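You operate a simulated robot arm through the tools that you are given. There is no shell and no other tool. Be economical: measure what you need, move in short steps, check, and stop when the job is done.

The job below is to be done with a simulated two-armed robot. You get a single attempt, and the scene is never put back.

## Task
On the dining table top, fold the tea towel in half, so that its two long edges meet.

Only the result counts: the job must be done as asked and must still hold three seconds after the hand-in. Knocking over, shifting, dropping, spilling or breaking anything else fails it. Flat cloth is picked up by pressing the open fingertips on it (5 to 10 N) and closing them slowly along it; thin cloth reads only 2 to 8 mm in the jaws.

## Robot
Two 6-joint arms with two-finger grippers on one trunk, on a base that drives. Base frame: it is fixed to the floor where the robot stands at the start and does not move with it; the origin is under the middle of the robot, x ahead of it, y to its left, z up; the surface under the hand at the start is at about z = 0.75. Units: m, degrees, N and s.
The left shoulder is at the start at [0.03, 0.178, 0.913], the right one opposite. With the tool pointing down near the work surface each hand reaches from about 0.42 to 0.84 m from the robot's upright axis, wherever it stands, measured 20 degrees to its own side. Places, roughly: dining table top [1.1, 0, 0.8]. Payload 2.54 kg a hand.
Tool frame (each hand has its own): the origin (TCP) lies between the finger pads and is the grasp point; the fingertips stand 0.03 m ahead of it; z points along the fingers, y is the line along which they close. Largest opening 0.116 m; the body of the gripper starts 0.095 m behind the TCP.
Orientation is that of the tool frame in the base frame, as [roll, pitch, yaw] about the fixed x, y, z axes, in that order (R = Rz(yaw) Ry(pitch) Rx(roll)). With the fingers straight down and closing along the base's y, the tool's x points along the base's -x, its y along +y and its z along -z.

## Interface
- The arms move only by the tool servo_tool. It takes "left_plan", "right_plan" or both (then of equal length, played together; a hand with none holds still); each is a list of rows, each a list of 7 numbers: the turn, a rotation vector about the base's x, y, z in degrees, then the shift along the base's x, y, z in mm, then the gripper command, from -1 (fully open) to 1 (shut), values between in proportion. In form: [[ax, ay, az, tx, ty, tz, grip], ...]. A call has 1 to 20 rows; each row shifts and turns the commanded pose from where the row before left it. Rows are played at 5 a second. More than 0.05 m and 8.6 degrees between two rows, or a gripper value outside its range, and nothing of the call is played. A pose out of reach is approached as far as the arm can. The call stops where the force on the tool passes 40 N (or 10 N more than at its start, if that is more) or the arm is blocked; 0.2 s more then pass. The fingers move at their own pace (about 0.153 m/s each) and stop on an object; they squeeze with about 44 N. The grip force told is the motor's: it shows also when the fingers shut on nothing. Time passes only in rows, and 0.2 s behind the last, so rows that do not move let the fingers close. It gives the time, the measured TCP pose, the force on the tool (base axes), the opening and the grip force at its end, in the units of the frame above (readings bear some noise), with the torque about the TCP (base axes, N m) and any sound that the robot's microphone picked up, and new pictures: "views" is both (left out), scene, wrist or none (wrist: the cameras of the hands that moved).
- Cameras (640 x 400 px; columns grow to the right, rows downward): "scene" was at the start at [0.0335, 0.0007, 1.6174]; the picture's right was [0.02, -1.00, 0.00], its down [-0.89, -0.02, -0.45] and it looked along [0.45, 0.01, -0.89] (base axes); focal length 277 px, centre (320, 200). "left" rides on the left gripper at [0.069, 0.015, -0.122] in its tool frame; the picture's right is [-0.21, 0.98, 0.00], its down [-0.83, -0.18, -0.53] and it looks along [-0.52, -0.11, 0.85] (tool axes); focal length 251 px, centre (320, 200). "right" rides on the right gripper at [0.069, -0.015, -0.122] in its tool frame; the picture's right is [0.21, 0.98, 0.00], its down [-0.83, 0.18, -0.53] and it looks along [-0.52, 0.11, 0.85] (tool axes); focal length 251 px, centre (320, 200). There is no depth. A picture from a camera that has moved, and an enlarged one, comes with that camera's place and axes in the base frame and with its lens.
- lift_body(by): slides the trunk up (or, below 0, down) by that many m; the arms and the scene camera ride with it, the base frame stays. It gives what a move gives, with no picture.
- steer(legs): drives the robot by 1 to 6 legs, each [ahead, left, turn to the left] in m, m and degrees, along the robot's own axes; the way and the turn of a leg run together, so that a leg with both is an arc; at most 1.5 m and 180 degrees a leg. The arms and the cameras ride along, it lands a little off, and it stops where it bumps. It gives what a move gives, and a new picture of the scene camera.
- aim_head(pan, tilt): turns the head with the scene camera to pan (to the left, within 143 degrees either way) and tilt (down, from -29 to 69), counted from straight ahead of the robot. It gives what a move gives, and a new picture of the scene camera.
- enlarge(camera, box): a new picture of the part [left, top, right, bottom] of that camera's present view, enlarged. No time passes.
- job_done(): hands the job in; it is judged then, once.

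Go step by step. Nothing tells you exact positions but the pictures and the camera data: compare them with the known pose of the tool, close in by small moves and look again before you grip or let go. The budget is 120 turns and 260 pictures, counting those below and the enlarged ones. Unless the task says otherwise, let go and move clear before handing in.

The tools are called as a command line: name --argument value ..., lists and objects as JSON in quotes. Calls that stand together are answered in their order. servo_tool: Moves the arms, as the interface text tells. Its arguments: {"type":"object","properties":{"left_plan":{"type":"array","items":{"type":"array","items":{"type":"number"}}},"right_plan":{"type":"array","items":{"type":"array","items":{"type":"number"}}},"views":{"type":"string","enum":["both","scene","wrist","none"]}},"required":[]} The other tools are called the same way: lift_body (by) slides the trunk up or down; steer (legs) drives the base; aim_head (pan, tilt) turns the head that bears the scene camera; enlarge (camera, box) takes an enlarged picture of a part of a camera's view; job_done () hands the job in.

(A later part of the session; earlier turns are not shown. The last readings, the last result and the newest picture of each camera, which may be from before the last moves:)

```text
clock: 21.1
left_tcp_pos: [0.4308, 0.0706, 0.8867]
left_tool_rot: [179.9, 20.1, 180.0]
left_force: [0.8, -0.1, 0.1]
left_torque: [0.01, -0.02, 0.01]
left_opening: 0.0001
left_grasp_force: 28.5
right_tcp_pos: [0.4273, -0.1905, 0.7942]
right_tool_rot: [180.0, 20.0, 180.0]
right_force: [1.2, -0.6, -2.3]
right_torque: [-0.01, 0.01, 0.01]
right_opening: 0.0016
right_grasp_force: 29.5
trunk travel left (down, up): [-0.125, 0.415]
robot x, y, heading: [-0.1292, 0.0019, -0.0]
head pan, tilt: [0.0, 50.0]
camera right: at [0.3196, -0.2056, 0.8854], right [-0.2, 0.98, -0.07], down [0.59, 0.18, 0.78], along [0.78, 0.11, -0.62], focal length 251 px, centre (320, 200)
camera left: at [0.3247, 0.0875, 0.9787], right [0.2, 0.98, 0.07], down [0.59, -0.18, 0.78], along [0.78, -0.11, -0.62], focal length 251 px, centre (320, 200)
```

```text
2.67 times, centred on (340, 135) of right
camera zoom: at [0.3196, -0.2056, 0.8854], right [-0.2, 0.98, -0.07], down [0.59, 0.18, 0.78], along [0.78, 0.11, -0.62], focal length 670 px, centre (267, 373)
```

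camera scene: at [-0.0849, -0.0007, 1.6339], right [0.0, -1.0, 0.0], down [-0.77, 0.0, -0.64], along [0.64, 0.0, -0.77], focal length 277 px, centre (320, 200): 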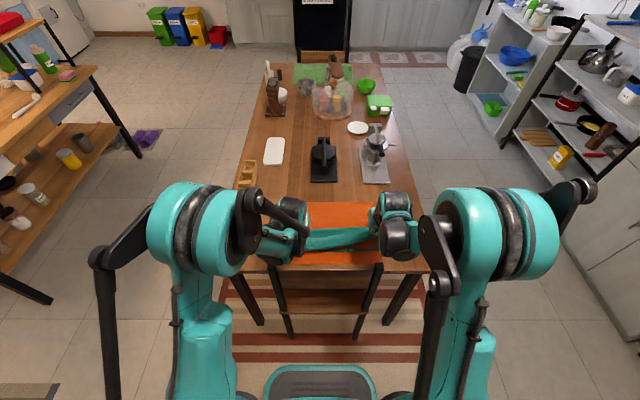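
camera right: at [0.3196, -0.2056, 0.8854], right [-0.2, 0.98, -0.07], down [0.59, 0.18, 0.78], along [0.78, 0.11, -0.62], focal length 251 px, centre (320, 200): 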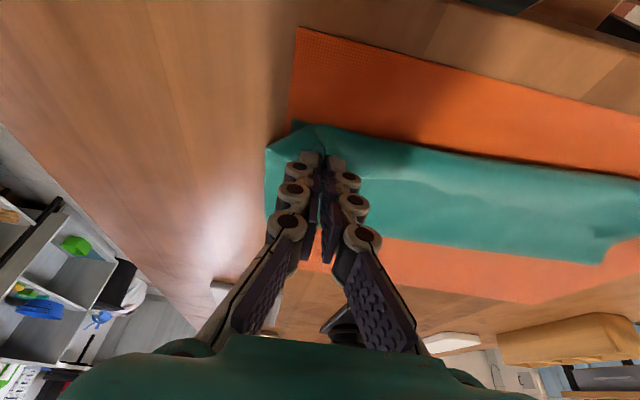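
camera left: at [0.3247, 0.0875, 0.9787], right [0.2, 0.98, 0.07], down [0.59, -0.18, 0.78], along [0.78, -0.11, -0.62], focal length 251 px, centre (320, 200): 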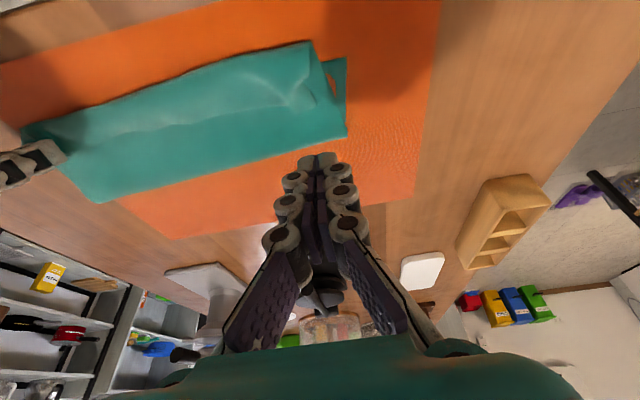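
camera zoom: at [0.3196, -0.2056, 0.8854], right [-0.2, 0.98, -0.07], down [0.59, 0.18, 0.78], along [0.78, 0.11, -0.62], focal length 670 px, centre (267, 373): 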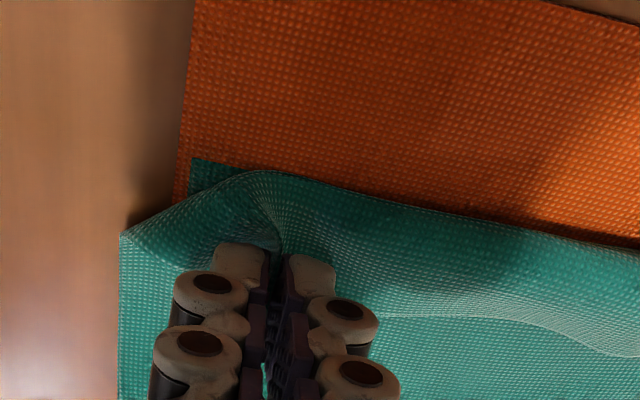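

The right corner sits at the near edge. I'll lower a touch more, open gently, then lift straight up.

servo_tool --right_plan '[[0, 0, 0, -3, -2, -3, 1], [0, 0, 0, -3, -2, -2, 1], [0, 0, 0, 0, 0, 0, 0.8], [0, 0, 0, 0, 0, 0, 0.6], [0, 0, 0, 0, 0, 0, 0.5], [0, 0, 0, 0, 0, 10, 0.5], [0, 0, 0, 0, 0, 20, 0.5], [0, 0, 0, 0, 0, 25, 0.5], [0, 0, 0, 0, 0, 30, 0.5]]' --views "wrist"

enlarge --camera "right" --box '[220, 20, 540, 220]'

enlarge --camera "left" --box '[0, 20, 380, 220]'

```text
clock: 23.1
left_tcp_pos: [0.4314, 0.0723, 0.8862]
left_tool_rot: [180.0, 20.0, -180.0]
left_force: [0.9, 0.2, 0.0]
left_torque: [0.03, -0.03, 0.01]
left_opening: 0.0001
left_grasp_force: 28.4
right_tcp_pos: [0.4206, -0.1957, 0.8753]
right_tool_rot: [-180.0, 20.0, -179.9]
right_force: [-1.0, -0.5, 0.0]
right_torque: [-0.01, -0.02, -0.03]
right_opening: 0.029
right_grasp_force: 0.1
trunk travel left (down, up): [-0.125, 0.415]
robot x, y, heading: [-0.1306, -0.0031, 0.1]
head pan, tilt: [0.0, 50.0]
camera right: at [0.3131, -0.2095, 0.9657], right [-0.2, 0.98, -0.07], down [0.59, 0.18, 0.78], along [0.78, 0.11, -0.62], focal length 251 px, centre (320, 200)
```

right: 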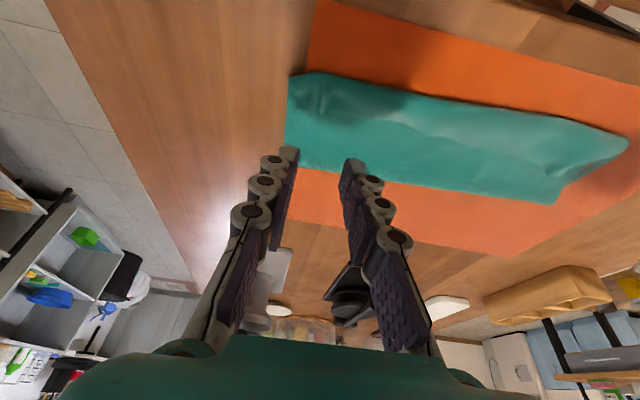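

```text
2.00 times, centred on (380, 120) of right
camera zoom: at [0.3131, -0.2095, 0.9657], right [-0.2, 0.98, -0.07], down [0.59, 0.18, 0.78], along [0.78, 0.11, -0.62], focal length 503 px, centre (200, 360)
```

zoom: 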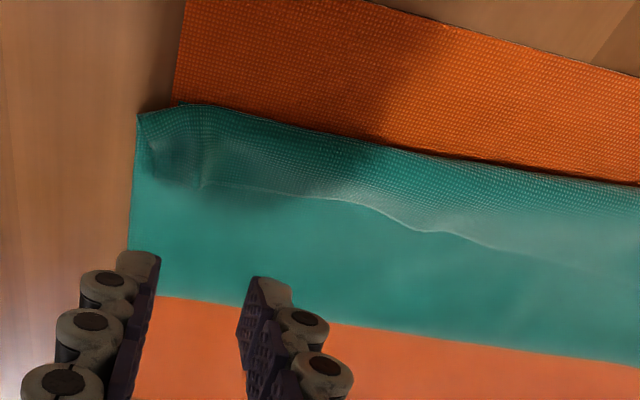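

```text
1.68 times, centred on (190, 120) of left
camera zoom: at [0.3239, 0.0876, 0.9789], right [0.2, 0.98, 0.07], down [0.59, -0.18, 0.78], along [0.78, -0.11, -0.62], focal length 424 px, centre (539, 335)
```

zoom: 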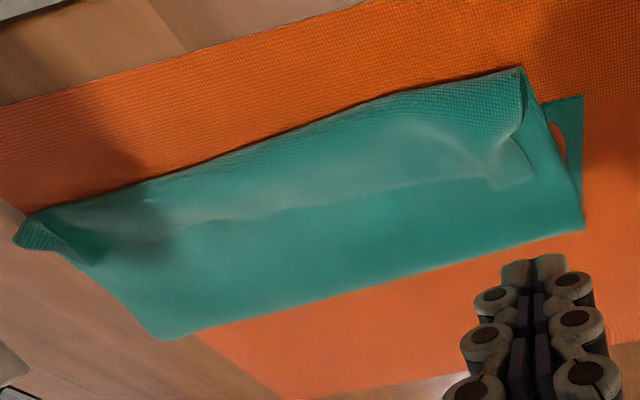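

The top edge came back folded over on itself, with the edge lying around x≈0.46 and the crease at ≈0.506. I'll re-grip that edge at its corners and redo the last part with the cloth taut. First I'll level the hands and look.

servo_tool --left_plan '[[0, 7, 0, 5, 0, 8, 0.38], [0, 7, 0, 5, 0, 8, 0.38], [0, 6, 0, 5, 0, 8, 0.38], [0, 0, 0, 0, 0, 0, 0.38]]' --right_plan '[[0, 7, 0, 5, 0, 8, 0.38], [0, 7, 0, 5, 0, 8, 0.38], [0, 6, 0, 5, 0, 8, 0.38], [0, 0, 0, 0, 0, 0, 0.38]]' --views "wrist"

enlarge --camera "right" --box '[200, 0, 640, 250]'

enlarge --camera "left" --box '[0, 0, 440, 250]'

```text
clock: 24.1
left_tcp_pos: [0.4459, 0.0714, 0.9108]
left_tool_rot: [179.9, 0.0, 179.9]
left_force: [-0.8, -0.3, 0.7]
left_torque: [0.01, -0.01, 0.0]
left_opening: 0.036
left_grasp_force: 0.0
right_tcp_pos: [0.4357, -0.1949, 0.8991]
right_tool_rot: [180.0, 0.1, -180.0]
right_force: [0.4, 0.3, -0.2]
right_torque: [0.02, 0.01, -0.01]
right_opening: 0.0359
right_grasp_force: 0.1
trunk travel left (down, up): [-0.125, 0.415]
robot x, y, heading: [-0.1316, 0.0004, 0.0]
head pan, tilt: [0.0, 50.0]
camera right: at [0.366, -0.2098, 1.0211], right [-0.21, 0.98, 0.0], down [0.83, 0.18, 0.53], along [0.52, 0.11, -0.85], focal length 251 px, centre (320, 200)
camera left: at [0.3768, 0.0874, 1.0343], right [0.21, 0.98, 0.0], down [0.83, -0.18, 0.53], along [0.52, -0.11, -0.85], focal length 251 px, centre (320, 200)
```

right: 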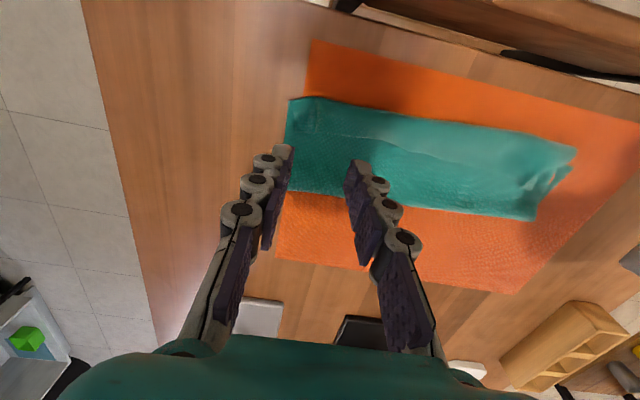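
left: 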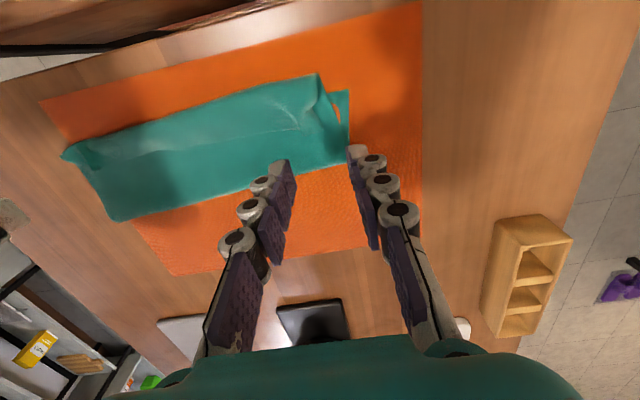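

```text
1.45 times, centred on (420, 125) of right
camera zoom: at [0.366, -0.2098, 1.0211], right [-0.21, 0.98, 0.0], down [0.83, 0.18, 0.53], along [0.52, 0.11, -0.85], focal length 366 px, centre (174, 309)
```

zoom: 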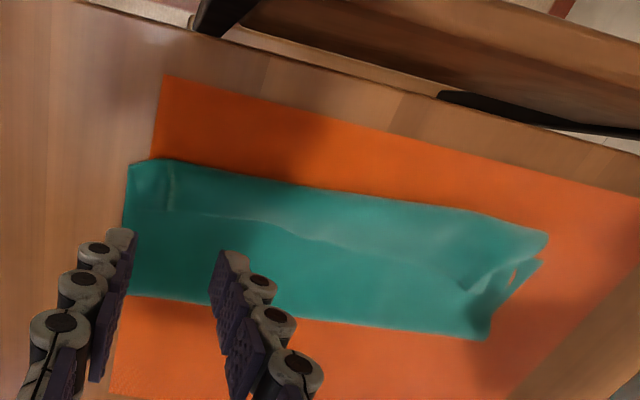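

```text
1.45 times, centred on (220, 125) of left
camera zoom: at [0.3768, 0.0874, 1.0343], right [0.21, 0.98, 0.0], down [0.83, -0.18, 0.53], along [0.52, -0.11, -0.85], focal length 366 px, centre (466, 309)
```

zoom: 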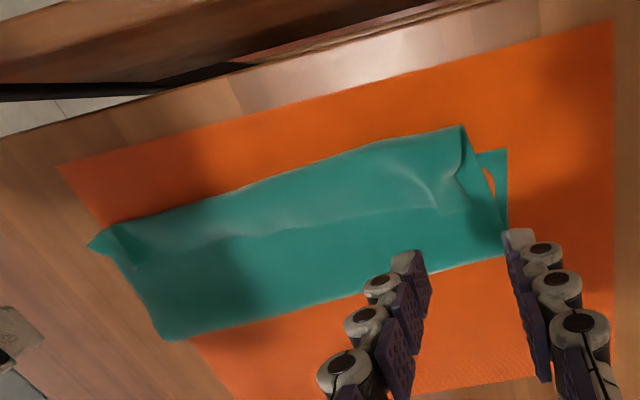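

I need a closer look at whether that line is the cloth edge or a wrinkle.

enlarge --camera "right" --box '[280, 85, 440, 185]'

enlarge --camera "left" --box '[220, 65, 380, 165]'

enlarge --camera "left" --box '[50, 110, 210, 210]'

```text
4.00 times, centred on (360, 135) of right
camera zoom: at [0.366, -0.2098, 1.0211], right [-0.21, 0.98, 0.0], down [0.83, 0.18, 0.53], along [0.52, 0.11, -0.85], focal length 1006 px, centre (160, 460)
```

zoom: 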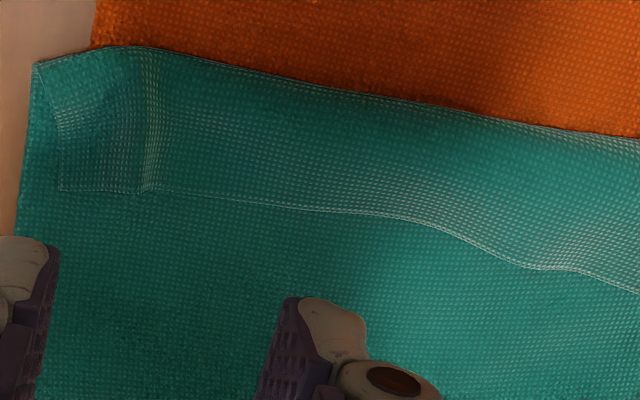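

```text
4.00 times, centred on (300, 115) of left
camera zoom: at [0.3768, 0.0874, 1.0343], right [0.21, 0.98, 0.0], down [0.83, -0.18, 0.53], along [0.52, -0.11, -0.85], focal length 1006 px, centre (400, 540)
```

zoom: 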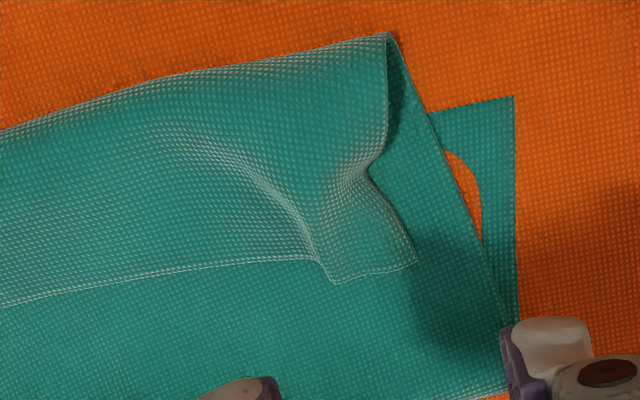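

```text
4.00 times, centred on (130, 160) of left
camera zoom: at [0.3768, 0.0874, 1.0343], right [0.21, 0.98, 0.0], down [0.83, -0.18, 0.53], along [0.52, -0.11, -0.85], focal length 1006 px, centre (1080, 360)
```

zoom: 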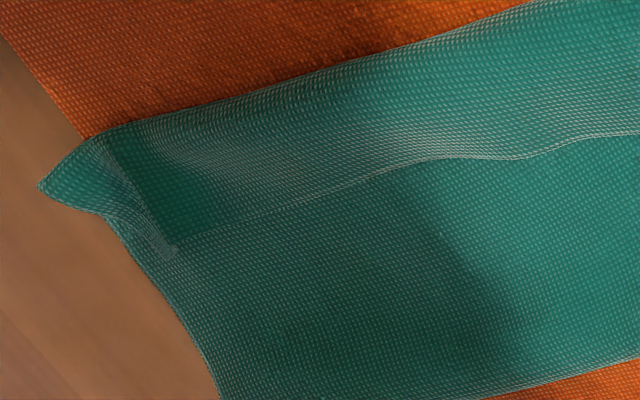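

Confirmed: the edge lies at x≈0.457 on the left (corner y≈0.075) and x≈0.448 on the right (corner y≈-0.218). I'll go down over the flap edge on both sides.

servo_tool --left_plan '[[0, 0, 0, 9, -24, -30, 0.38], [0, 0, 0, 0, 0, -30, 0.38], [0, 0, 0, 0, 0, -30, 0.38], [0, 0, 0, 0, 0, -18, 0.38], [0, 0, 0, 0, 0, -2, 0.38]]' --right_plan '[[0, 0, 0, 9, 7, -25, 0.38], [0, 0, 0, 0, 0, -25, 0.38], [0, 0, 0, 0, 0, -25, 0.38], [0, 0, 0, 0, 0, -20, 0.38], [0, 0, 0, 0, 0, -3, 0.38]]' --views "wrist"

```text
clock: 25.3
left_tcp_pos: [0.4554, 0.0479, 0.8005]
left_tool_rot: [179.9, 0.1, -180.0]
left_force: [0.4, -0.3, -0.2]
left_torque: [-0.03, 0.0, 0.01]
left_opening: 0.0359
left_grasp_force: 0.0
right_tcp_pos: [0.4453, -0.1882, 0.8005]
right_tool_rot: [-179.9, 0.0, 180.0]
right_force: [0.6, -0.3, 0.0]
right_torque: [-0.01, -0.02, 0.0]
right_opening: 0.0359
right_grasp_force: 0.0
trunk travel left (down, up): [-0.125, 0.415]
robot x, y, heading: [-0.129, -0.002, 0.1]
head pan, tilt: [0.0, 50.0]
camera right: at [0.375, -0.2022, 0.9221], right [-0.21, 0.98, 0.0], down [0.83, 0.18, 0.53], along [0.52, 0.11, -0.85], focal length 251 px, centre (320, 200)
camera left: at [0.3864, 0.0629, 0.9232], right [0.21, 0.98, 0.0], down [0.83, -0.18, 0.53], along [0.52, -0.11, -0.85], focal length 251 px, centre (320, 200)
```

right: 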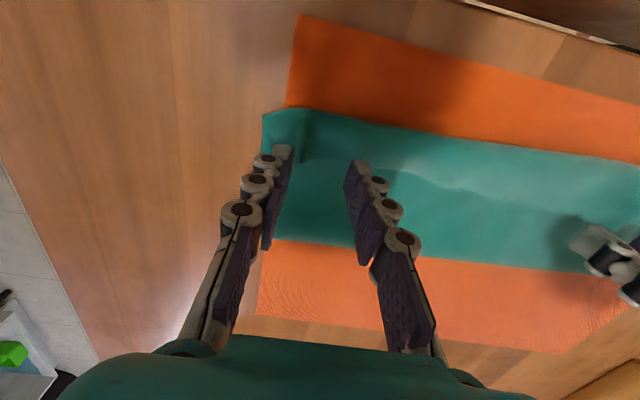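
left: 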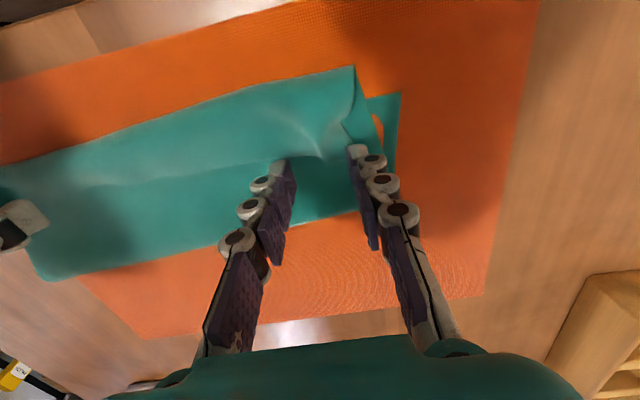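

enlarge --camera "left" --box '[220, 70, 420, 195]'

enlarge --camera "right" --box '[240, 90, 440, 215]'

```text
3.20 times, centred on (320, 132) of left
camera zoom: at [0.3864, 0.0629, 0.9232], right [0.21, 0.98, 0.0], down [0.83, -0.18, 0.53], along [0.52, -0.11, -0.85], focal length 805 px, centre (320, 416)
```

zoom: 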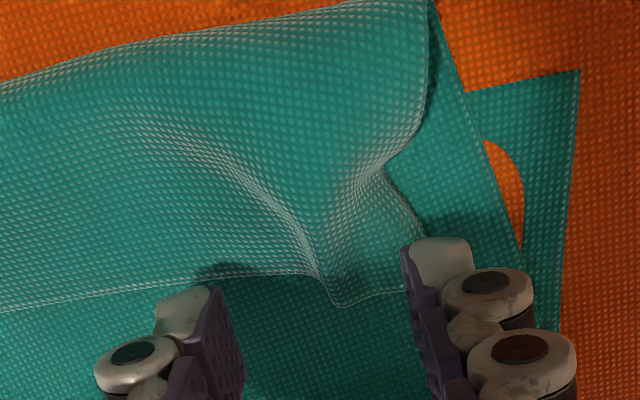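

```text
3.20 times, centred on (340, 152) of right
camera zoom: at [0.375, -0.2022, 0.9221], right [-0.21, 0.98, 0.0], down [0.83, 0.18, 0.53], along [0.52, 0.11, -0.85], focal length 805 px, centre (256, 352)
```

zoom: 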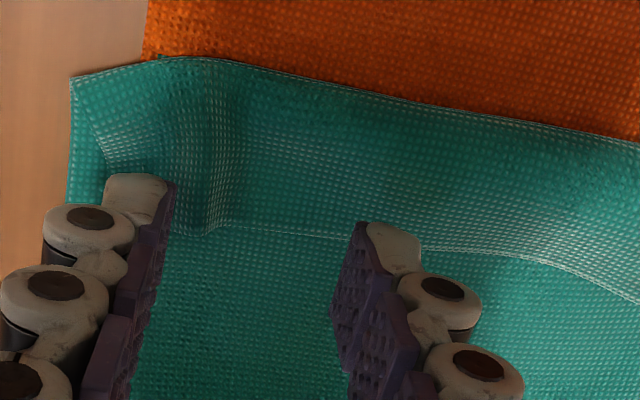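

The alignment is good. I'll shift 3 mm deeper and descend to contact.

servo_tool --left_plan '[[0, 0, 0, -4, 0, -4, 0.38], [0, 0, 0, 0, 0, -3, 0.38], [0, 0, 0, 0, 0, -2, 0.38]]' --right_plan '[[0, 0, 0, -3, 0, -4, 0.38], [0, 0, 0, 0, 0, -3, 0.38], [0, 0, 0, 0, 0, -2, 0.38]]' --views "none"

servo_tool --left_plan '[[0, 0, 0, 0, 0, -2, 0.38], [0, 0, 0, 0, 0, -1, 0.38]]' --right_plan '[[0, 0, 0, 0, 0, -2, 0.38], [0, 0, 0, 0, 0, -1, 0.38]]' --views "none"

```text
clock: 26.1
left_tcp_pos: [0.4517, 0.0474, 0.7919]
left_tool_rot: [179.9, 0.1, -180.0]
left_force: [-0.2, 0.3, -1.0]
left_torque: [0.0, 0.0, -0.01]
left_opening: 0.0358
left_grasp_force: 0.1
right_tcp_pos: [0.441, -0.1873, 0.7924]
right_tool_rot: [180.0, 0.1, -179.9]
right_force: [-0.5, 0.1, -0.5]
right_torque: [-0.01, 0.02, 0.0]
right_opening: 0.0362
right_grasp_force: 0.0
trunk travel left (down, up): [-0.125, 0.415]
robot x, y, heading: [-0.1294, 0.0043, 0.0]
head pan, tilt: [0.0, 50.0]
```

```text
clock: 26.7
left_tcp_pos: [0.4518, 0.0476, 0.7886]
left_tool_rot: [-180.0, 0.1, -179.9]
left_force: [-0.6, 0.0, 0.2]
left_torque: [-0.02, 0.03, 0.02]
left_opening: 0.0359
left_grasp_force: 0.1
right_tcp_pos: [0.4416, -0.1876, 0.7887]
right_tool_rot: [-180.0, -0.1, 180.0]
right_force: [0.0, 0.5, 1.1]
right_torque: [0.0, -0.03, 0.01]
right_opening: 0.0356
right_grasp_force: 0.1
trunk travel left (down, up): [-0.125, 0.415]
robot x, y, heading: [-0.1325, 0.0039, 0.0]
head pan, tilt: [0.0, 50.0]
```

servo_tool --left_plan '[[0, 0, 0, 0, 0, -1, 0.38], [0, 0, 0, 0, 0, -1, 0.38]]' --right_plan '[[0, 0, 0, 0, 0, -1, 0.38], [0, 0, 0, 0, 0, -1, 0.38]]' --views "none"

servo_tool --left_plan '[[0, 0, 0, 0, 0, -1, 0.38], [0, 0, 0, 0, 0, 0, 0.38]]' --right_plan '[[0, 0, 0, 0, 0, -1, 0.38], [0, 0, 0, 0, 0, 0, 0.38]]' --views "wrist"

```text
clock: 27.3
left_tcp_pos: [0.451, 0.0477, 0.7865]
left_tool_rot: [180.0, 0.0, -179.9]
left_force: [1.0, 0.6, -0.2]
left_torque: [0.01, -0.05, 0.02]
left_opening: 0.0358
left_grasp_force: 0.0
right_tcp_pos: [0.4418, -0.1887, 0.7859]
right_tool_rot: [-180.0, 0.1, 179.9]
right_force: [-0.6, -0.2, -0.7]
right_torque: [0.03, 0.02, 0.0]
right_opening: 0.036
right_grasp_force: 0.1
trunk travel left (down, up): [-0.125, 0.415]
robot x, y, heading: [-0.1319, -0.0011, -0.2]
head pan, tilt: [0.0, 50.0]
```

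```text
clock: 27.9
left_tcp_pos: [0.4511, 0.0479, 0.7863]
left_tool_rot: [179.9, 0.1, -180.0]
left_force: [-0.1, 0.1, -0.3]
left_torque: [0.0, -0.03, 0.02]
left_opening: 0.036
left_grasp_force: 0.1
right_tcp_pos: [0.4404, -0.1891, 0.785]
right_tool_rot: [-180.0, 0.1, 180.0]
right_force: [0.2, -0.2, 0.3]
right_torque: [0.01, -0.02, -0.06]
right_opening: 0.0362
right_grasp_force: 0.1
trunk travel left (down, up): [-0.125, 0.415]
robot x, y, heading: [-0.1305, 0.0041, 0.1]
head pan, tilt: [0.0, 50.0]
camera right: at [0.372, -0.2029, 0.9074], right [-0.21, 0.98, 0.0], down [0.83, 0.18, 0.53], along [0.52, 0.11, -0.85], focal length 251 px, centre (320, 200)
camera left: at [0.3823, 0.063, 0.9086], right [0.21, 0.98, 0.0], down [0.83, -0.18, 0.53], along [0.52, -0.11, -0.85], focal length 251 px, centre (320, 200)
```

right: 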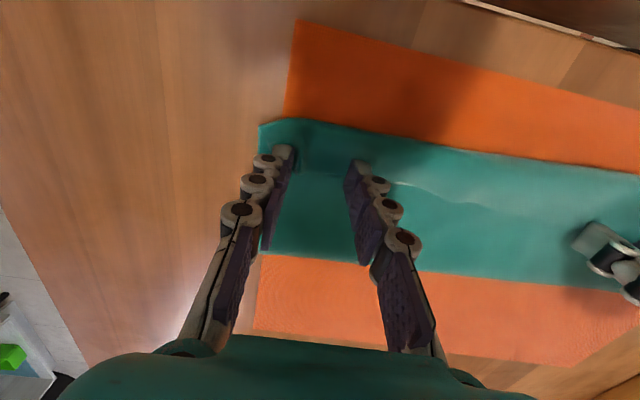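
left: 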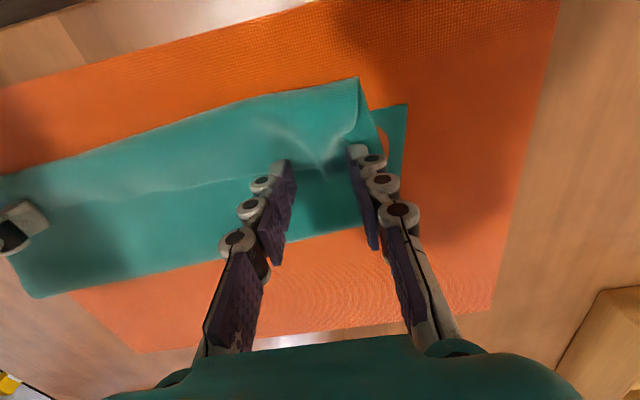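

No contact force yet, so I'll go a bit further down.

servo_tool --left_plan '[[0, 0, 0, 0, 0, -1, 0.38], [0, 0, 0, 0, 0, -1, 0.38]]' --right_plan '[[0, 0, 0, 0, 0, -1, 0.38], [0, 0, 0, 0, 0, 0, 0.38]]' --views "none"

servo_tool --left_plan '[[0, 0, 0, 0, 0, -0.5, 0.38], [0, 0, 0, 0, 0, 0, 0.38]]' --right_plan '[[0, 0, 0, 0, 0, -1, 0.38], [0, 0, 0, 0, 0, 0, 0.38]]' --views "none"

```text
clock: 28.5
left_tcp_pos: [0.4514, 0.0477, 0.7836]
left_tool_rot: [179.8, 0.0, 179.9]
left_force: [-0.3, 0.1, -0.4]
left_torque: [0.01, 0.01, 0.01]
left_opening: 0.0358
left_grasp_force: 0.0
right_tcp_pos: [0.4426, -0.1875, 0.7841]
right_tool_rot: [-180.0, -0.1, -179.9]
right_force: [0.4, -0.4, -0.3]
right_torque: [0.01, 0.0, 0.01]
right_opening: 0.0357
right_grasp_force: 0.1
trunk travel left (down, up): [-0.125, 0.415]
robot x, y, heading: [-0.1308, -0.0007, -0.0]
head pan, tilt: [0.0, 50.0]
```

```text
clock: 29.1
left_tcp_pos: [0.4519, 0.0481, 0.7831]
left_tool_rot: [179.8, 0.0, -180.0]
left_force: [-0.3, 0.2, 0.5]
left_torque: [-0.03, 0.01, 0.0]
left_opening: 0.0358
left_grasp_force: 0.0
right_tcp_pos: [0.441, -0.1886, 0.783]
right_tool_rot: [-179.9, 0.0, -180.0]
right_force: [0.7, 0.2, 0.6]
right_torque: [-0.01, 0.0, -0.02]
right_opening: 0.036
right_grasp_force: 0.1
trunk travel left (down, up): [-0.125, 0.415]
robot x, y, heading: [-0.1274, -0.0032, -0.2]
head pan, tilt: [0.0, 50.0]
```

servo_tool --left_plan '[[0, 0, 0, 0, 0, -1, 0.38], [0, 0, 0, 0, 0, 0, 0.38]]' --right_plan '[[0, 0, 0, 0, 0, -1, 0.38], [0, 0, 0, 0, 0, 0, 0.38]]' --views "none"

servo_tool --left_plan '[[0, 0, 0, 0, 0, -1, 0.38], [0, 0, 0, 0, 0, 0, 0.38]]' --right_plan '[[0, 0, 0, 0, 0, -1, 0.38], [0, 0, 0, 0, 0, 0, 0.38]]' --views "none"

```text
clock: 29.7
left_tcp_pos: [0.4509, 0.0476, 0.7823]
left_tool_rot: [-180.0, 0.2, -180.0]
left_force: [1.0, -0.2, 3.0]
left_torque: [-0.05, 0.01, -0.02]
left_opening: 0.036
left_grasp_force: 0.1
right_tcp_pos: [0.441, -0.188, 0.7819]
right_tool_rot: [-180.0, 0.0, -180.0]
right_force: [0.6, -0.3, 6.4]
right_torque: [-0.05, 0.01, 0.0]
right_opening: 0.0361
right_grasp_force: 0.1
trunk travel left (down, up): [-0.125, 0.415]
robot x, y, heading: [-0.132, -0.0012, -0.2]
head pan, tilt: [0.0, 50.0]
```

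```text
clock: 30.3
left_tcp_pos: [0.4514, 0.0483, 0.7828]
left_tool_rot: [-179.9, 0.1, -180.0]
left_force: [2.8, -0.4, 12.4]
left_torque: [-0.12, -0.02, -0.01]
left_opening: 0.0372
left_grasp_force: 0.4
right_tcp_pos: [0.4412, -0.1875, 0.7826]
right_tool_rot: [-179.9, 0.1, 180.0]
right_force: [2.1, -0.2, 11.1]
right_torque: [-0.12, -0.05, 0.03]
right_opening: 0.0367
right_grasp_force: 0.3
trunk travel left (down, up): [-0.125, 0.415]
robot x, y, heading: [-0.129, 0.0005, -0.1]
head pan, tilt: [0.0, 50.0]
```

Contact is made. I'll ease off slightly so only the top layer is gathered, then close slowly.

servo_tool --left_plan '[[0, 0, 0, 0, 0, 0.7, 0.42], [0, 0, 0, 0, 0, 0, 0.48], [0, 0, 0, 0, 0, 0, 0.54], [0, 0, 0, 0, 0, 0, 0.6], [0, 0, 0, 0, 0, 0, 0.66], [0, 0, 0, 0, 0, 0, 0.72], [0, 0, 0, 0, 0, 0, 0.78], [0, 0, 0, 0, 0, 0, 0.84], [0, 0, 0, 0, 0, 0, 0.9], [0, 0, 0, 0, 0, 0, 0.95], [0, 0, 0, 0, 0, 0, 1], [0, 0, 0, 0, 0, 0, 1], [0, 0, 0, 0, 0, 0, 1]]' --right_plan '[[0, 0, 0, 0, 0, 0.7, 0.42], [0, 0, 0, 0, 0, 0, 0.48], [0, 0, 0, 0, 0, 0, 0.54], [0, 0, 0, 0, 0, 0, 0.6], [0, 0, 0, 0, 0, 0, 0.66], [0, 0, 0, 0, 0, 0, 0.72], [0, 0, 0, 0, 0, 0, 0.78], [0, 0, 0, 0, 0, 0, 0.84], [0, 0, 0, 0, 0, 0, 0.9], [0, 0, 0, 0, 0, 0, 0.95], [0, 0, 0, 0, 0, 0, 1], [0, 0, 0, 0, 0, 0, 1], [0, 0, 0, 0, 0, 0, 1]]' --views "none"

servo_tool --left_plan '[[0, 0, 0, 0, 0, 8, 1], [0, 0, 0, 0, 0, 12, 1], [0, 0, 0, 0, 0, 0, 1]]' --right_plan '[[0, 0, 0, 0, 0, 8, 1], [0, 0, 0, 0, 0, 12, 1], [0, 0, 0, 0, 0, 0, 1]]' --views "wrist"

enlarge --camera "left" --box '[220, 70, 420, 195]'

enlarge --camera "right" --box '[240, 90, 440, 215]'

```text
clock: 33.1
left_tcp_pos: [0.4524, 0.0475, 0.782]
left_tool_rot: [-180.0, 0.0, -180.0]
left_force: [0.6, -0.2, 4.2]
left_torque: [-0.02, -0.02, 0.01]
left_opening: 0.0034
left_grasp_force: 32.8
right_tcp_pos: [0.4414, -0.1882, 0.7814]
right_tool_rot: [-180.0, 0.0, 179.9]
right_force: [0.8, 0.4, -2.8]
right_torque: [-0.04, 0.03, 0.02]
right_opening: 0.0044
right_grasp_force: 39.4
trunk travel left (down, up): [-0.125, 0.415]
robot x, y, heading: [-0.131, 0.0038, -0.0]
head pan, tilt: [0.0, 50.0]
```

```text
clock: 33.9
left_tcp_pos: [0.4516, 0.0482, 0.8022]
left_tool_rot: [179.9, 0.0, 179.9]
left_force: [-1.1, -0.1, -0.4]
left_torque: [-0.01, 0.01, -0.01]
left_opening: 0.0029
left_grasp_force: 32.7
right_tcp_pos: [0.4416, -0.1877, 0.8029]
right_tool_rot: [-179.9, 0.0, 180.0]
right_force: [0.2, -0.6, 0.2]
right_torque: [0.02, 0.02, -0.03]
right_opening: 0.0036
right_grasp_force: 30.9
trunk travel left (down, up): [-0.125, 0.415]
robot x, y, heading: [-0.135, -0.0017, 0.2]
head pan, tilt: [0.0, 50.0]
camera right: at [0.3725, -0.2029, 0.9243], right [-0.21, 0.98, 0.0], down [0.83, 0.18, 0.53], along [0.52, 0.11, -0.85], focal length 251 px, centre (320, 200)
camera left: at [0.3827, 0.0634, 0.9248], right [0.21, 0.98, 0.0], down [0.83, -0.18, 0.53], along [0.52, -0.11, -0.85], focal length 251 px, centre (320, 200)
```

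right: 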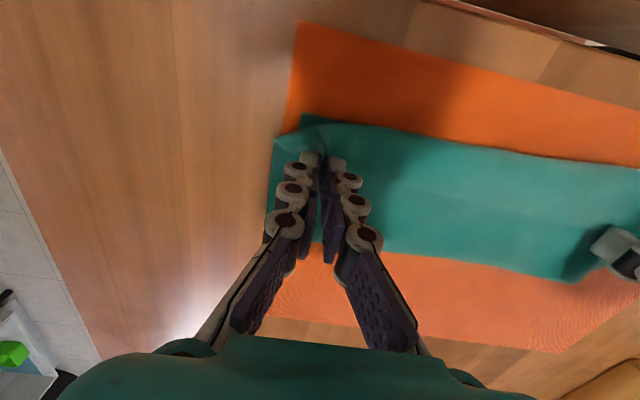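
left: 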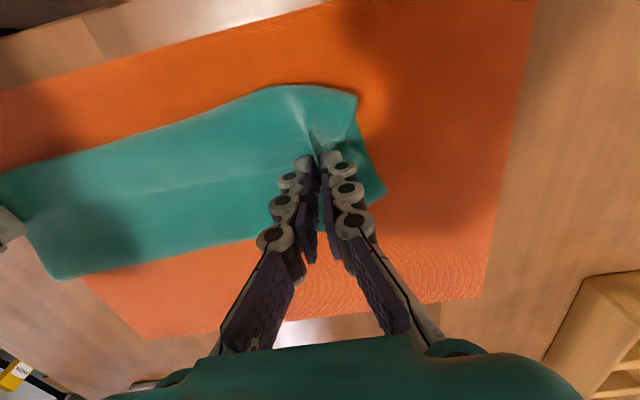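

```text
3.20 times, centred on (320, 132) of left
camera zoom: at [0.3827, 0.0634, 0.9248], right [0.21, 0.98, 0.0], down [0.83, -0.18, 0.53], along [0.52, -0.11, -0.85], focal length 805 px, centre (320, 416)
```

zoom: 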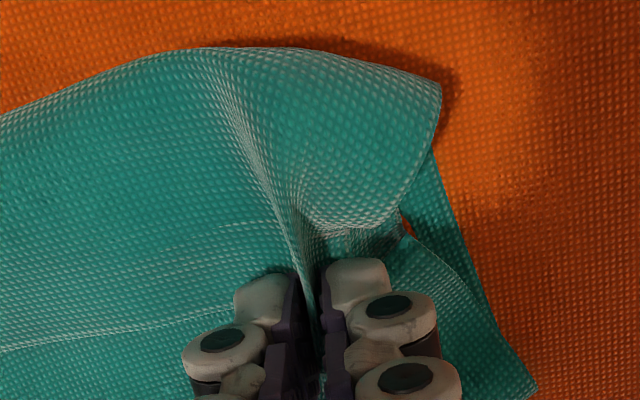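

```text
3.20 times, centred on (340, 152) of right
camera zoom: at [0.3725, -0.2029, 0.9243], right [-0.21, 0.98, 0.0], down [0.83, 0.18, 0.53], along [0.52, 0.11, -0.85], focal length 805 px, centre (256, 352)
```

zoom: 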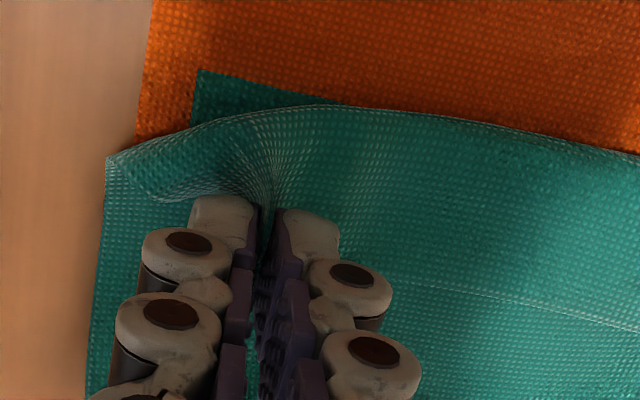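

Both hands hold the flap, though the left may also have caught a lower layer. I'll lift further and look.

servo_tool --left_plan '[[0, 0, 0, 10, 0, 15, 1], [0, 0, 0, 10, 0, 15, 1], [0, 0, 0, 10, 0, 15, 1], [0, 0, 0, 0, 0, 0, 1]]' --right_plan '[[0, 0, 0, 10, 0, 15, 1], [0, 0, 0, 10, 0, 15, 1], [0, 0, 0, 10, 0, 15, 1], [0, 0, 0, 0, 0, 0, 1]]'

enlarge --camera "left" --box '[200, 50, 420, 190]'

enlarge --camera "right" --box '[220, 60, 440, 200]'

```text
clock: 34.9
left_tcp_pos: [0.4825, 0.0487, 0.8463]
left_tool_rot: [179.9, 0.0, -180.0]
left_force: [-0.9, -0.2, 1.0]
left_torque: [-0.05, 0.02, 0.02]
left_opening: 0.0033
left_grasp_force: 32.9
right_tcp_pos: [0.4711, -0.1876, 0.8477]
right_tool_rot: [179.9, 0.0, -179.9]
right_force: [0.0, 1.3, 2.5]
right_torque: [0.0, -0.02, -0.01]
right_opening: 0.0007
right_grasp_force: 27.3
trunk travel left (down, up): [-0.125, 0.415]
robot x, y, heading: [-0.1314, 0.0006, -0.1]
head pan, tilt: [0.0, 50.0]
camera scene: at [-0.0824, -0.0008, 1.6337], right [0.0, -1.0, 0.0], down [-0.77, 0.0, -0.64], along [0.64, 0.0, -0.77], focal length 277 px, centre (320, 200)
camera right: at [0.4021, -0.2027, 0.9695], right [-0.21, 0.98, 0.0], down [0.83, 0.18, 0.53], along [0.52, 0.11, -0.85], focal length 251 px, centre (320, 200)
camera left: at [0.4129, 0.0637, 0.9695], right [0.21, 0.98, 0.0], down [0.83, -0.18, 0.53], along [0.52, -0.11, -0.85], focal length 251 px, centre (320, 200)
```

scene: 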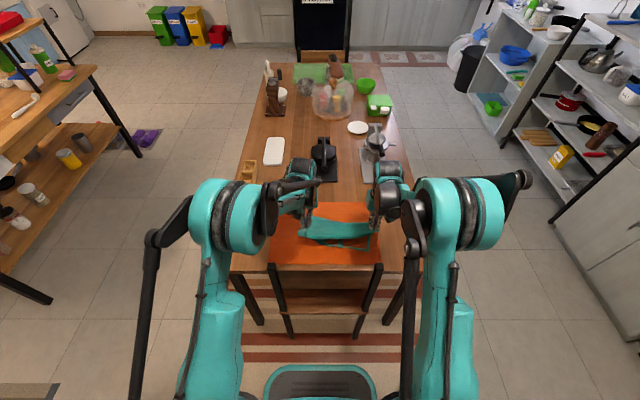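
right: 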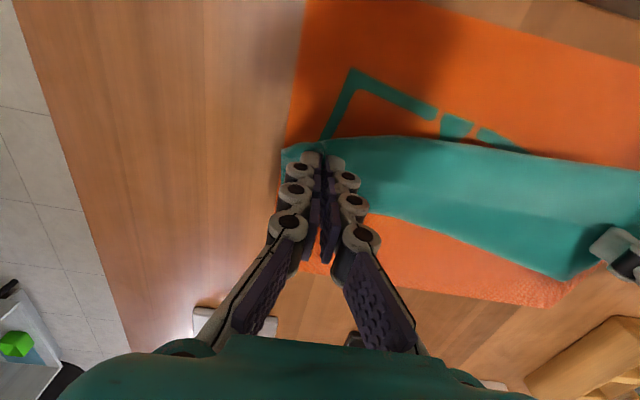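
left: 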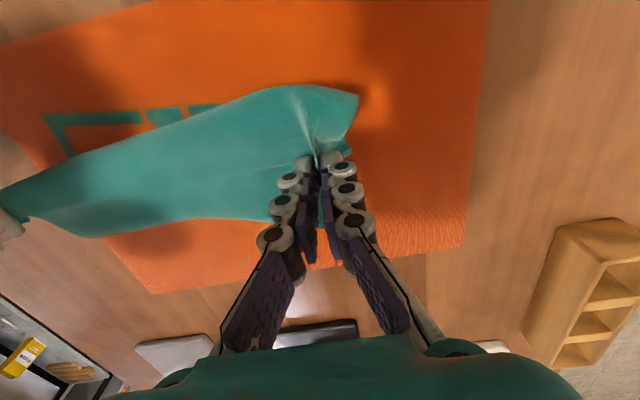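

```text
2.86 times, centred on (310, 120) of left
camera zoom: at [0.4129, 0.0637, 0.9695], right [0.21, 0.98, 0.0], down [0.83, -0.18, 0.53], along [0.52, -0.11, -0.85], focal length 718 px, centre (349, 429)
```

zoom: 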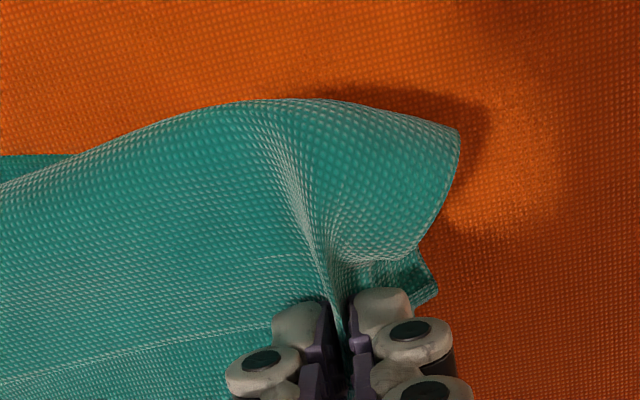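

```text
2.86 times, centred on (330, 130) of right
camera zoom: at [0.4021, -0.2027, 0.9695], right [-0.21, 0.98, 0.0], down [0.83, 0.18, 0.53], along [0.52, 0.11, -0.85], focal length 718 px, centre (291, 400)
```

zoom: 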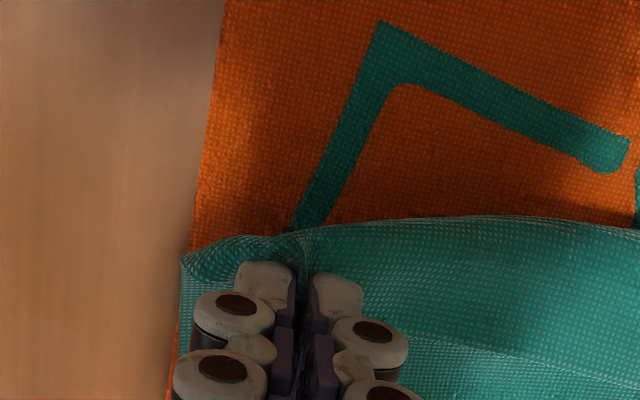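

The left hand also caught the bottom layer (its near corner lifted). I'll reverse that motion, open only the left hand, and keep the right holding.

servo_tool --left_plan '[[0, 0, 0, -10, 0, -15, 1], [0, 0, 0, -10, 0, -15, 1], [0, 0, 0, -10, 0, -15, 1], [0, 0, 0, -2, 0, -10, 1], [0, 0, 0, 0, 0, 0, 0.7], [0, 0, 0, 0, 0, 0, 0.4], [0, 0, 0, 0, 0, 15, 0.4], [0, 0, 0, 0, 0, 35, 0.4], [0, 0, 0, 0, 0, 40, 0.4]]' --right_plan '[[0, 0, 0, -5, 0, 0, 1], [0, 0, 0, -5, 0, 0, 1], [0, 0, 0, 0, 0, 0, 1], [0, 0, 0, 0, 0, 0, 1], [0, 0, 0, 0, 0, 0, 1], [0, 0, 0, 0, 0, 0, 1], [0, 0, 0, 0, 0, 0, 1], [0, 0, 0, 0, 0, 0, 1], [0, 0, 0, 0, 0, 0, 1]]'

enlarge --camera "left" --box '[0, 20, 440, 270]'

```text
clock: 36.9
left_tcp_pos: [0.4488, 0.0482, 0.8812]
left_tool_rot: [179.9, 0.0, -180.0]
left_force: [-0.6, 0.1, -0.4]
left_torque: [-0.01, -0.02, 0.0]
left_opening: 0.0349
left_grasp_force: 0.1
right_tcp_pos: [0.4604, -0.1874, 0.8484]
right_tool_rot: [-180.0, 0.0, 180.0]
right_force: [0.1, 1.5, 4.6]
right_torque: [-0.15, -0.06, -0.01]
right_opening: 0.0002
right_grasp_force: 28.7
trunk travel left (down, up): [-0.125, 0.415]
robot x, y, heading: [-0.1318, 0.0029, 0.0]
head pan, tilt: [0.0, 50.0]
camera scene: at [-0.0835, -0.0007, 1.6338], right [0.0, -1.0, 0.0], down [-0.77, 0.0, -0.64], along [0.64, 0.0, -0.77], focal length 277 px, centre (320, 200)
camera right: at [0.3911, -0.2024, 0.9699], right [-0.21, 0.98, 0.0], down [0.83, 0.18, 0.53], along [0.52, 0.11, -0.85], focal length 251 px, centre (320, 200)
camera left: at [0.3799, 0.0625, 1.0047], right [0.21, 0.98, 0.0], down [0.83, -0.18, 0.53], along [0.52, -0.11, -0.85], focal length 251 px, centre (320, 200)
```

scene: 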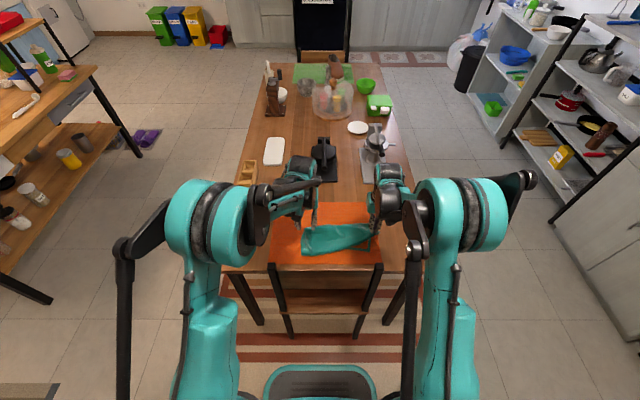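
right: 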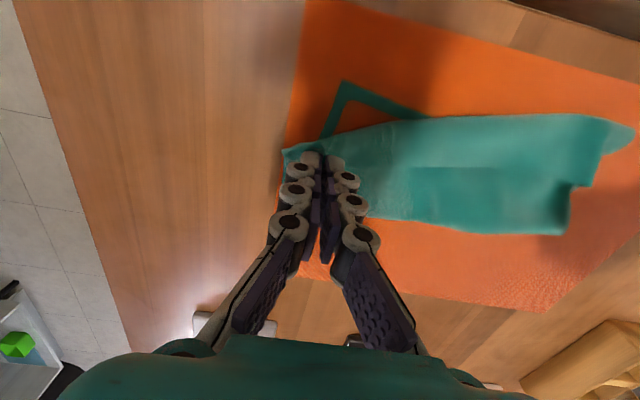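
left: 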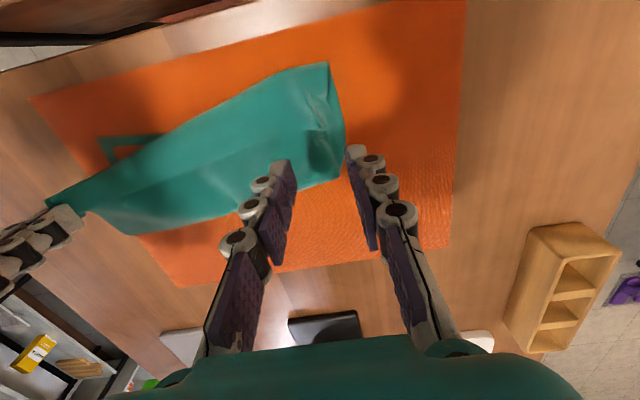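

```text
1.45 times, centred on (220, 145) of left
camera zoom: at [0.3799, 0.0625, 1.0047], right [0.21, 0.98, 0.0], down [0.83, -0.18, 0.53], along [0.52, -0.11, -0.85], focal length 366 px, centre (466, 280)
```

zoom: 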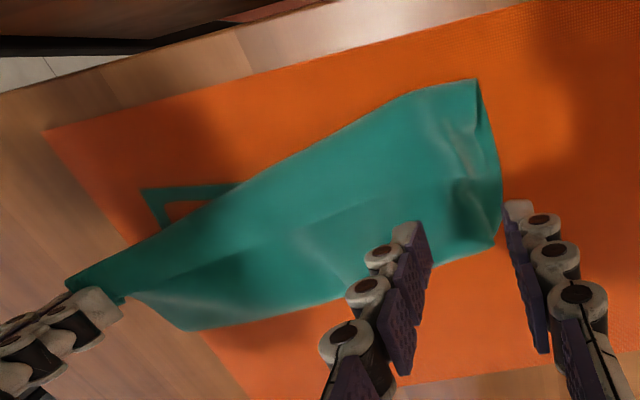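

I'll unfold with the right hand by carrying its corner forward over the crease, then see where the left corner ends up.

servo_tool --right_plan '[[0, 0, 0, 15, 0, 15, 1], [0, 0, 0, 20, 0, 10, 1], [0, 0, 0, 25, 0, 5, 1], [0, 0, 0, 25, 0, 0, 1], [0, 0, 0, 25, 0, 0, 1], [0, 0, 0, 25, 0, -10, 1], [0, 0, 0, 25, 0, -15, 1], [0, 0, 0, 20, 0, -20, 1], [0, 0, 0, 10, 0, -15, 1]]' --left_plan '[[0, 0, 0, 0, 0, 10, 0.4], [0, 0, 0, 0, 0, 10, 0.4], [0, 0, 0, 0, 0, 0, 0.4], [0, 0, 0, 0, 0, 0, 0.4], [0, 0, 0, 0, 0, 0, 0.4], [0, 0, 0, 0, 0, 0, 0.4], [0, 0, 0, 0, 0, 0, 0.4], [0, 0, 0, 0, 0, 0, 0.4], [0, 0, 0, 0, 0, 0, 0.4]]'

enlarge --camera "left" --box '[0, 20, 440, 270]'

```text
clock: 38.9
left_tcp_pos: [0.45, 0.0477, 0.9018]
left_tool_rot: [179.9, 0.1, -180.0]
left_force: [-0.4, -0.2, -0.6]
left_torque: [-0.03, 0.02, 0.03]
left_opening: 0.0348
left_grasp_force: 0.1
right_tcp_pos: [0.6516, -0.1871, 0.8177]
right_tool_rot: [180.0, 0.0, -180.0]
right_force: [-0.4, -0.4, 0.1]
right_torque: [0.03, -0.05, 0.01]
right_opening: 0.0034
right_grasp_force: 29.9
trunk travel left (down, up): [-0.125, 0.415]
robot x, y, heading: [-0.1319, -0.0014, -0.2]
head pan, tilt: [0.0, 50.0]
camera scene: at [-0.0821, -0.0008, 1.6338], right [0.0, -1.0, 0.0], down [-0.77, 0.0, -0.64], along [0.64, 0.0, -0.77], focal length 277 px, centre (320, 200)
camera right: at [0.5825, -0.202, 0.939], right [-0.21, 0.98, 0.0], down [0.83, 0.18, 0.53], along [0.52, 0.11, -0.85], focal length 251 px, centre (320, 200)
camera left: at [0.3809, 0.0628, 1.0243], right [0.21, 0.98, 0.0], down [0.83, -0.18, 0.53], along [0.52, -0.11, -0.85], focal length 251 px, centre (320, 200)
```

scene: 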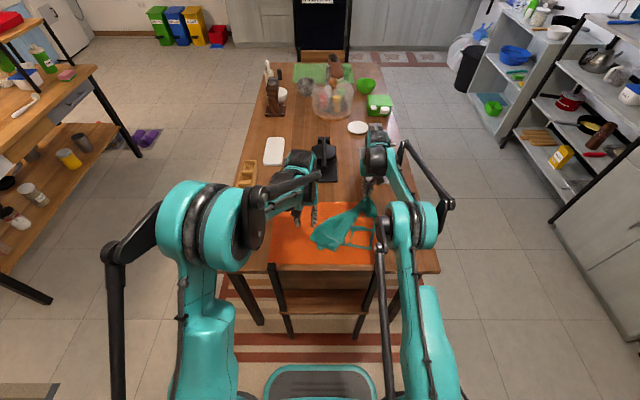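
right: 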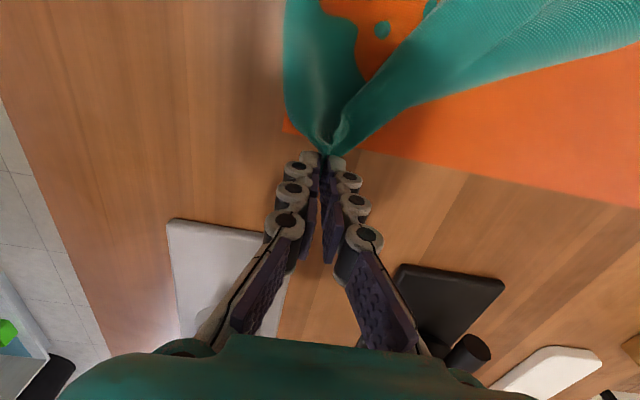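
left: 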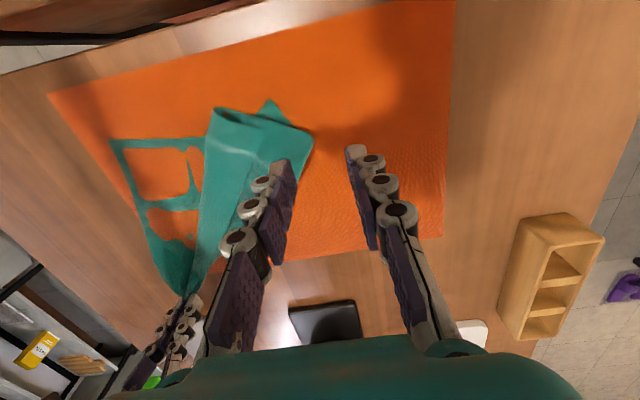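

```text
1.45 times, centred on (220, 145) of left
camera zoom: at [0.3809, 0.0628, 1.0243], right [0.21, 0.98, 0.0], down [0.83, -0.18, 0.53], along [0.52, -0.11, -0.85], focal length 366 px, centre (466, 280)
```

zoom: 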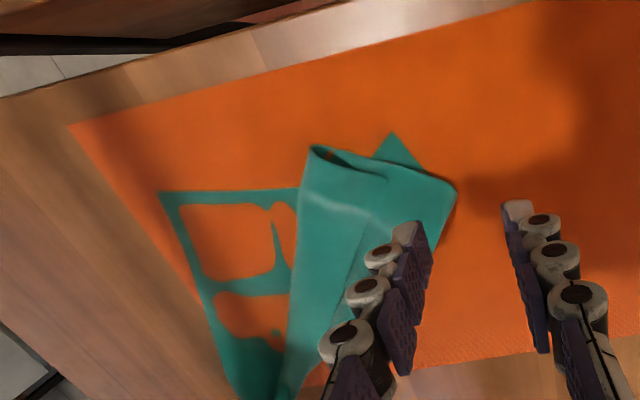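

The right side unfolded but the left part is bunched and the towel has turned. I'll set the right corner down, release, and clear both hands for a good look.

servo_tool --right_plan '[[0, 0, 0, 8, -5, -15, 1], [0, 0, 0, 5, -5, -15, 1], [0, 0, 0, 0, 0, 0, 0.7], [0, 0, 0, 0, 0, 0, 0.4], [0, 0, 0, 0, 0, 20, 0.4], [0, 0, 0, -10, -30, 40, 0.4], [0, 0, 0, -30, -40, 0, 0.4], [0, 0, 0, -30, -40, 0, 0.4], [0, 0, 0, -30, -40, 0, 0.4]]' --left_plan '[[0, 0, 0, 0, 0, 0, 0.4], [0, 0, 0, 0, 0, 0, 0.4], [0, 0, 0, 0, 0, 0, 0.4], [0, 0, 0, 0, 40, 0, 0.4], [0, 0, 0, 0, 40, 0, 0.4], [0, 0, 0, 0, 40, 0, 0.4], [0, 0, 0, 0, 40, 0, 0.4], [0, 0, 0, 0, 0, 0, 0.4], [0, 0, 0, 0, 0, 0, 0.4]]'

enlarge --camera "scene" --box '[250, 180, 410, 280]'

```text
refused: row 6 steps farther than a row can; nothing moved
```

```text
4.00 times, centred on (330, 230) of scene
camera zoom: at [-0.0821, -0.0008, 1.6338], right [0.0, -1.0, 0.0], down [-0.77, 0.0, -0.64], along [0.64, 0.0, -0.77], focal length 1108 px, centre (280, 80)
```

zoom: 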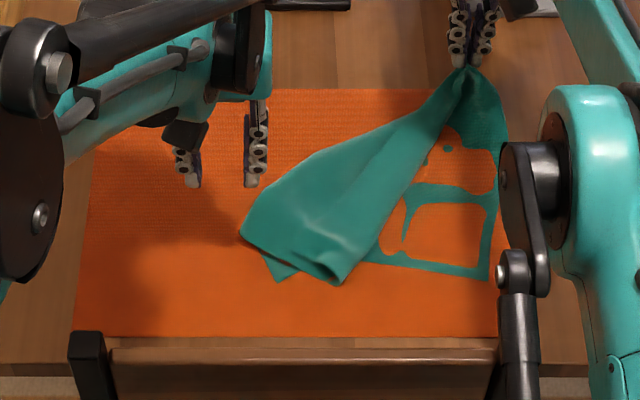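

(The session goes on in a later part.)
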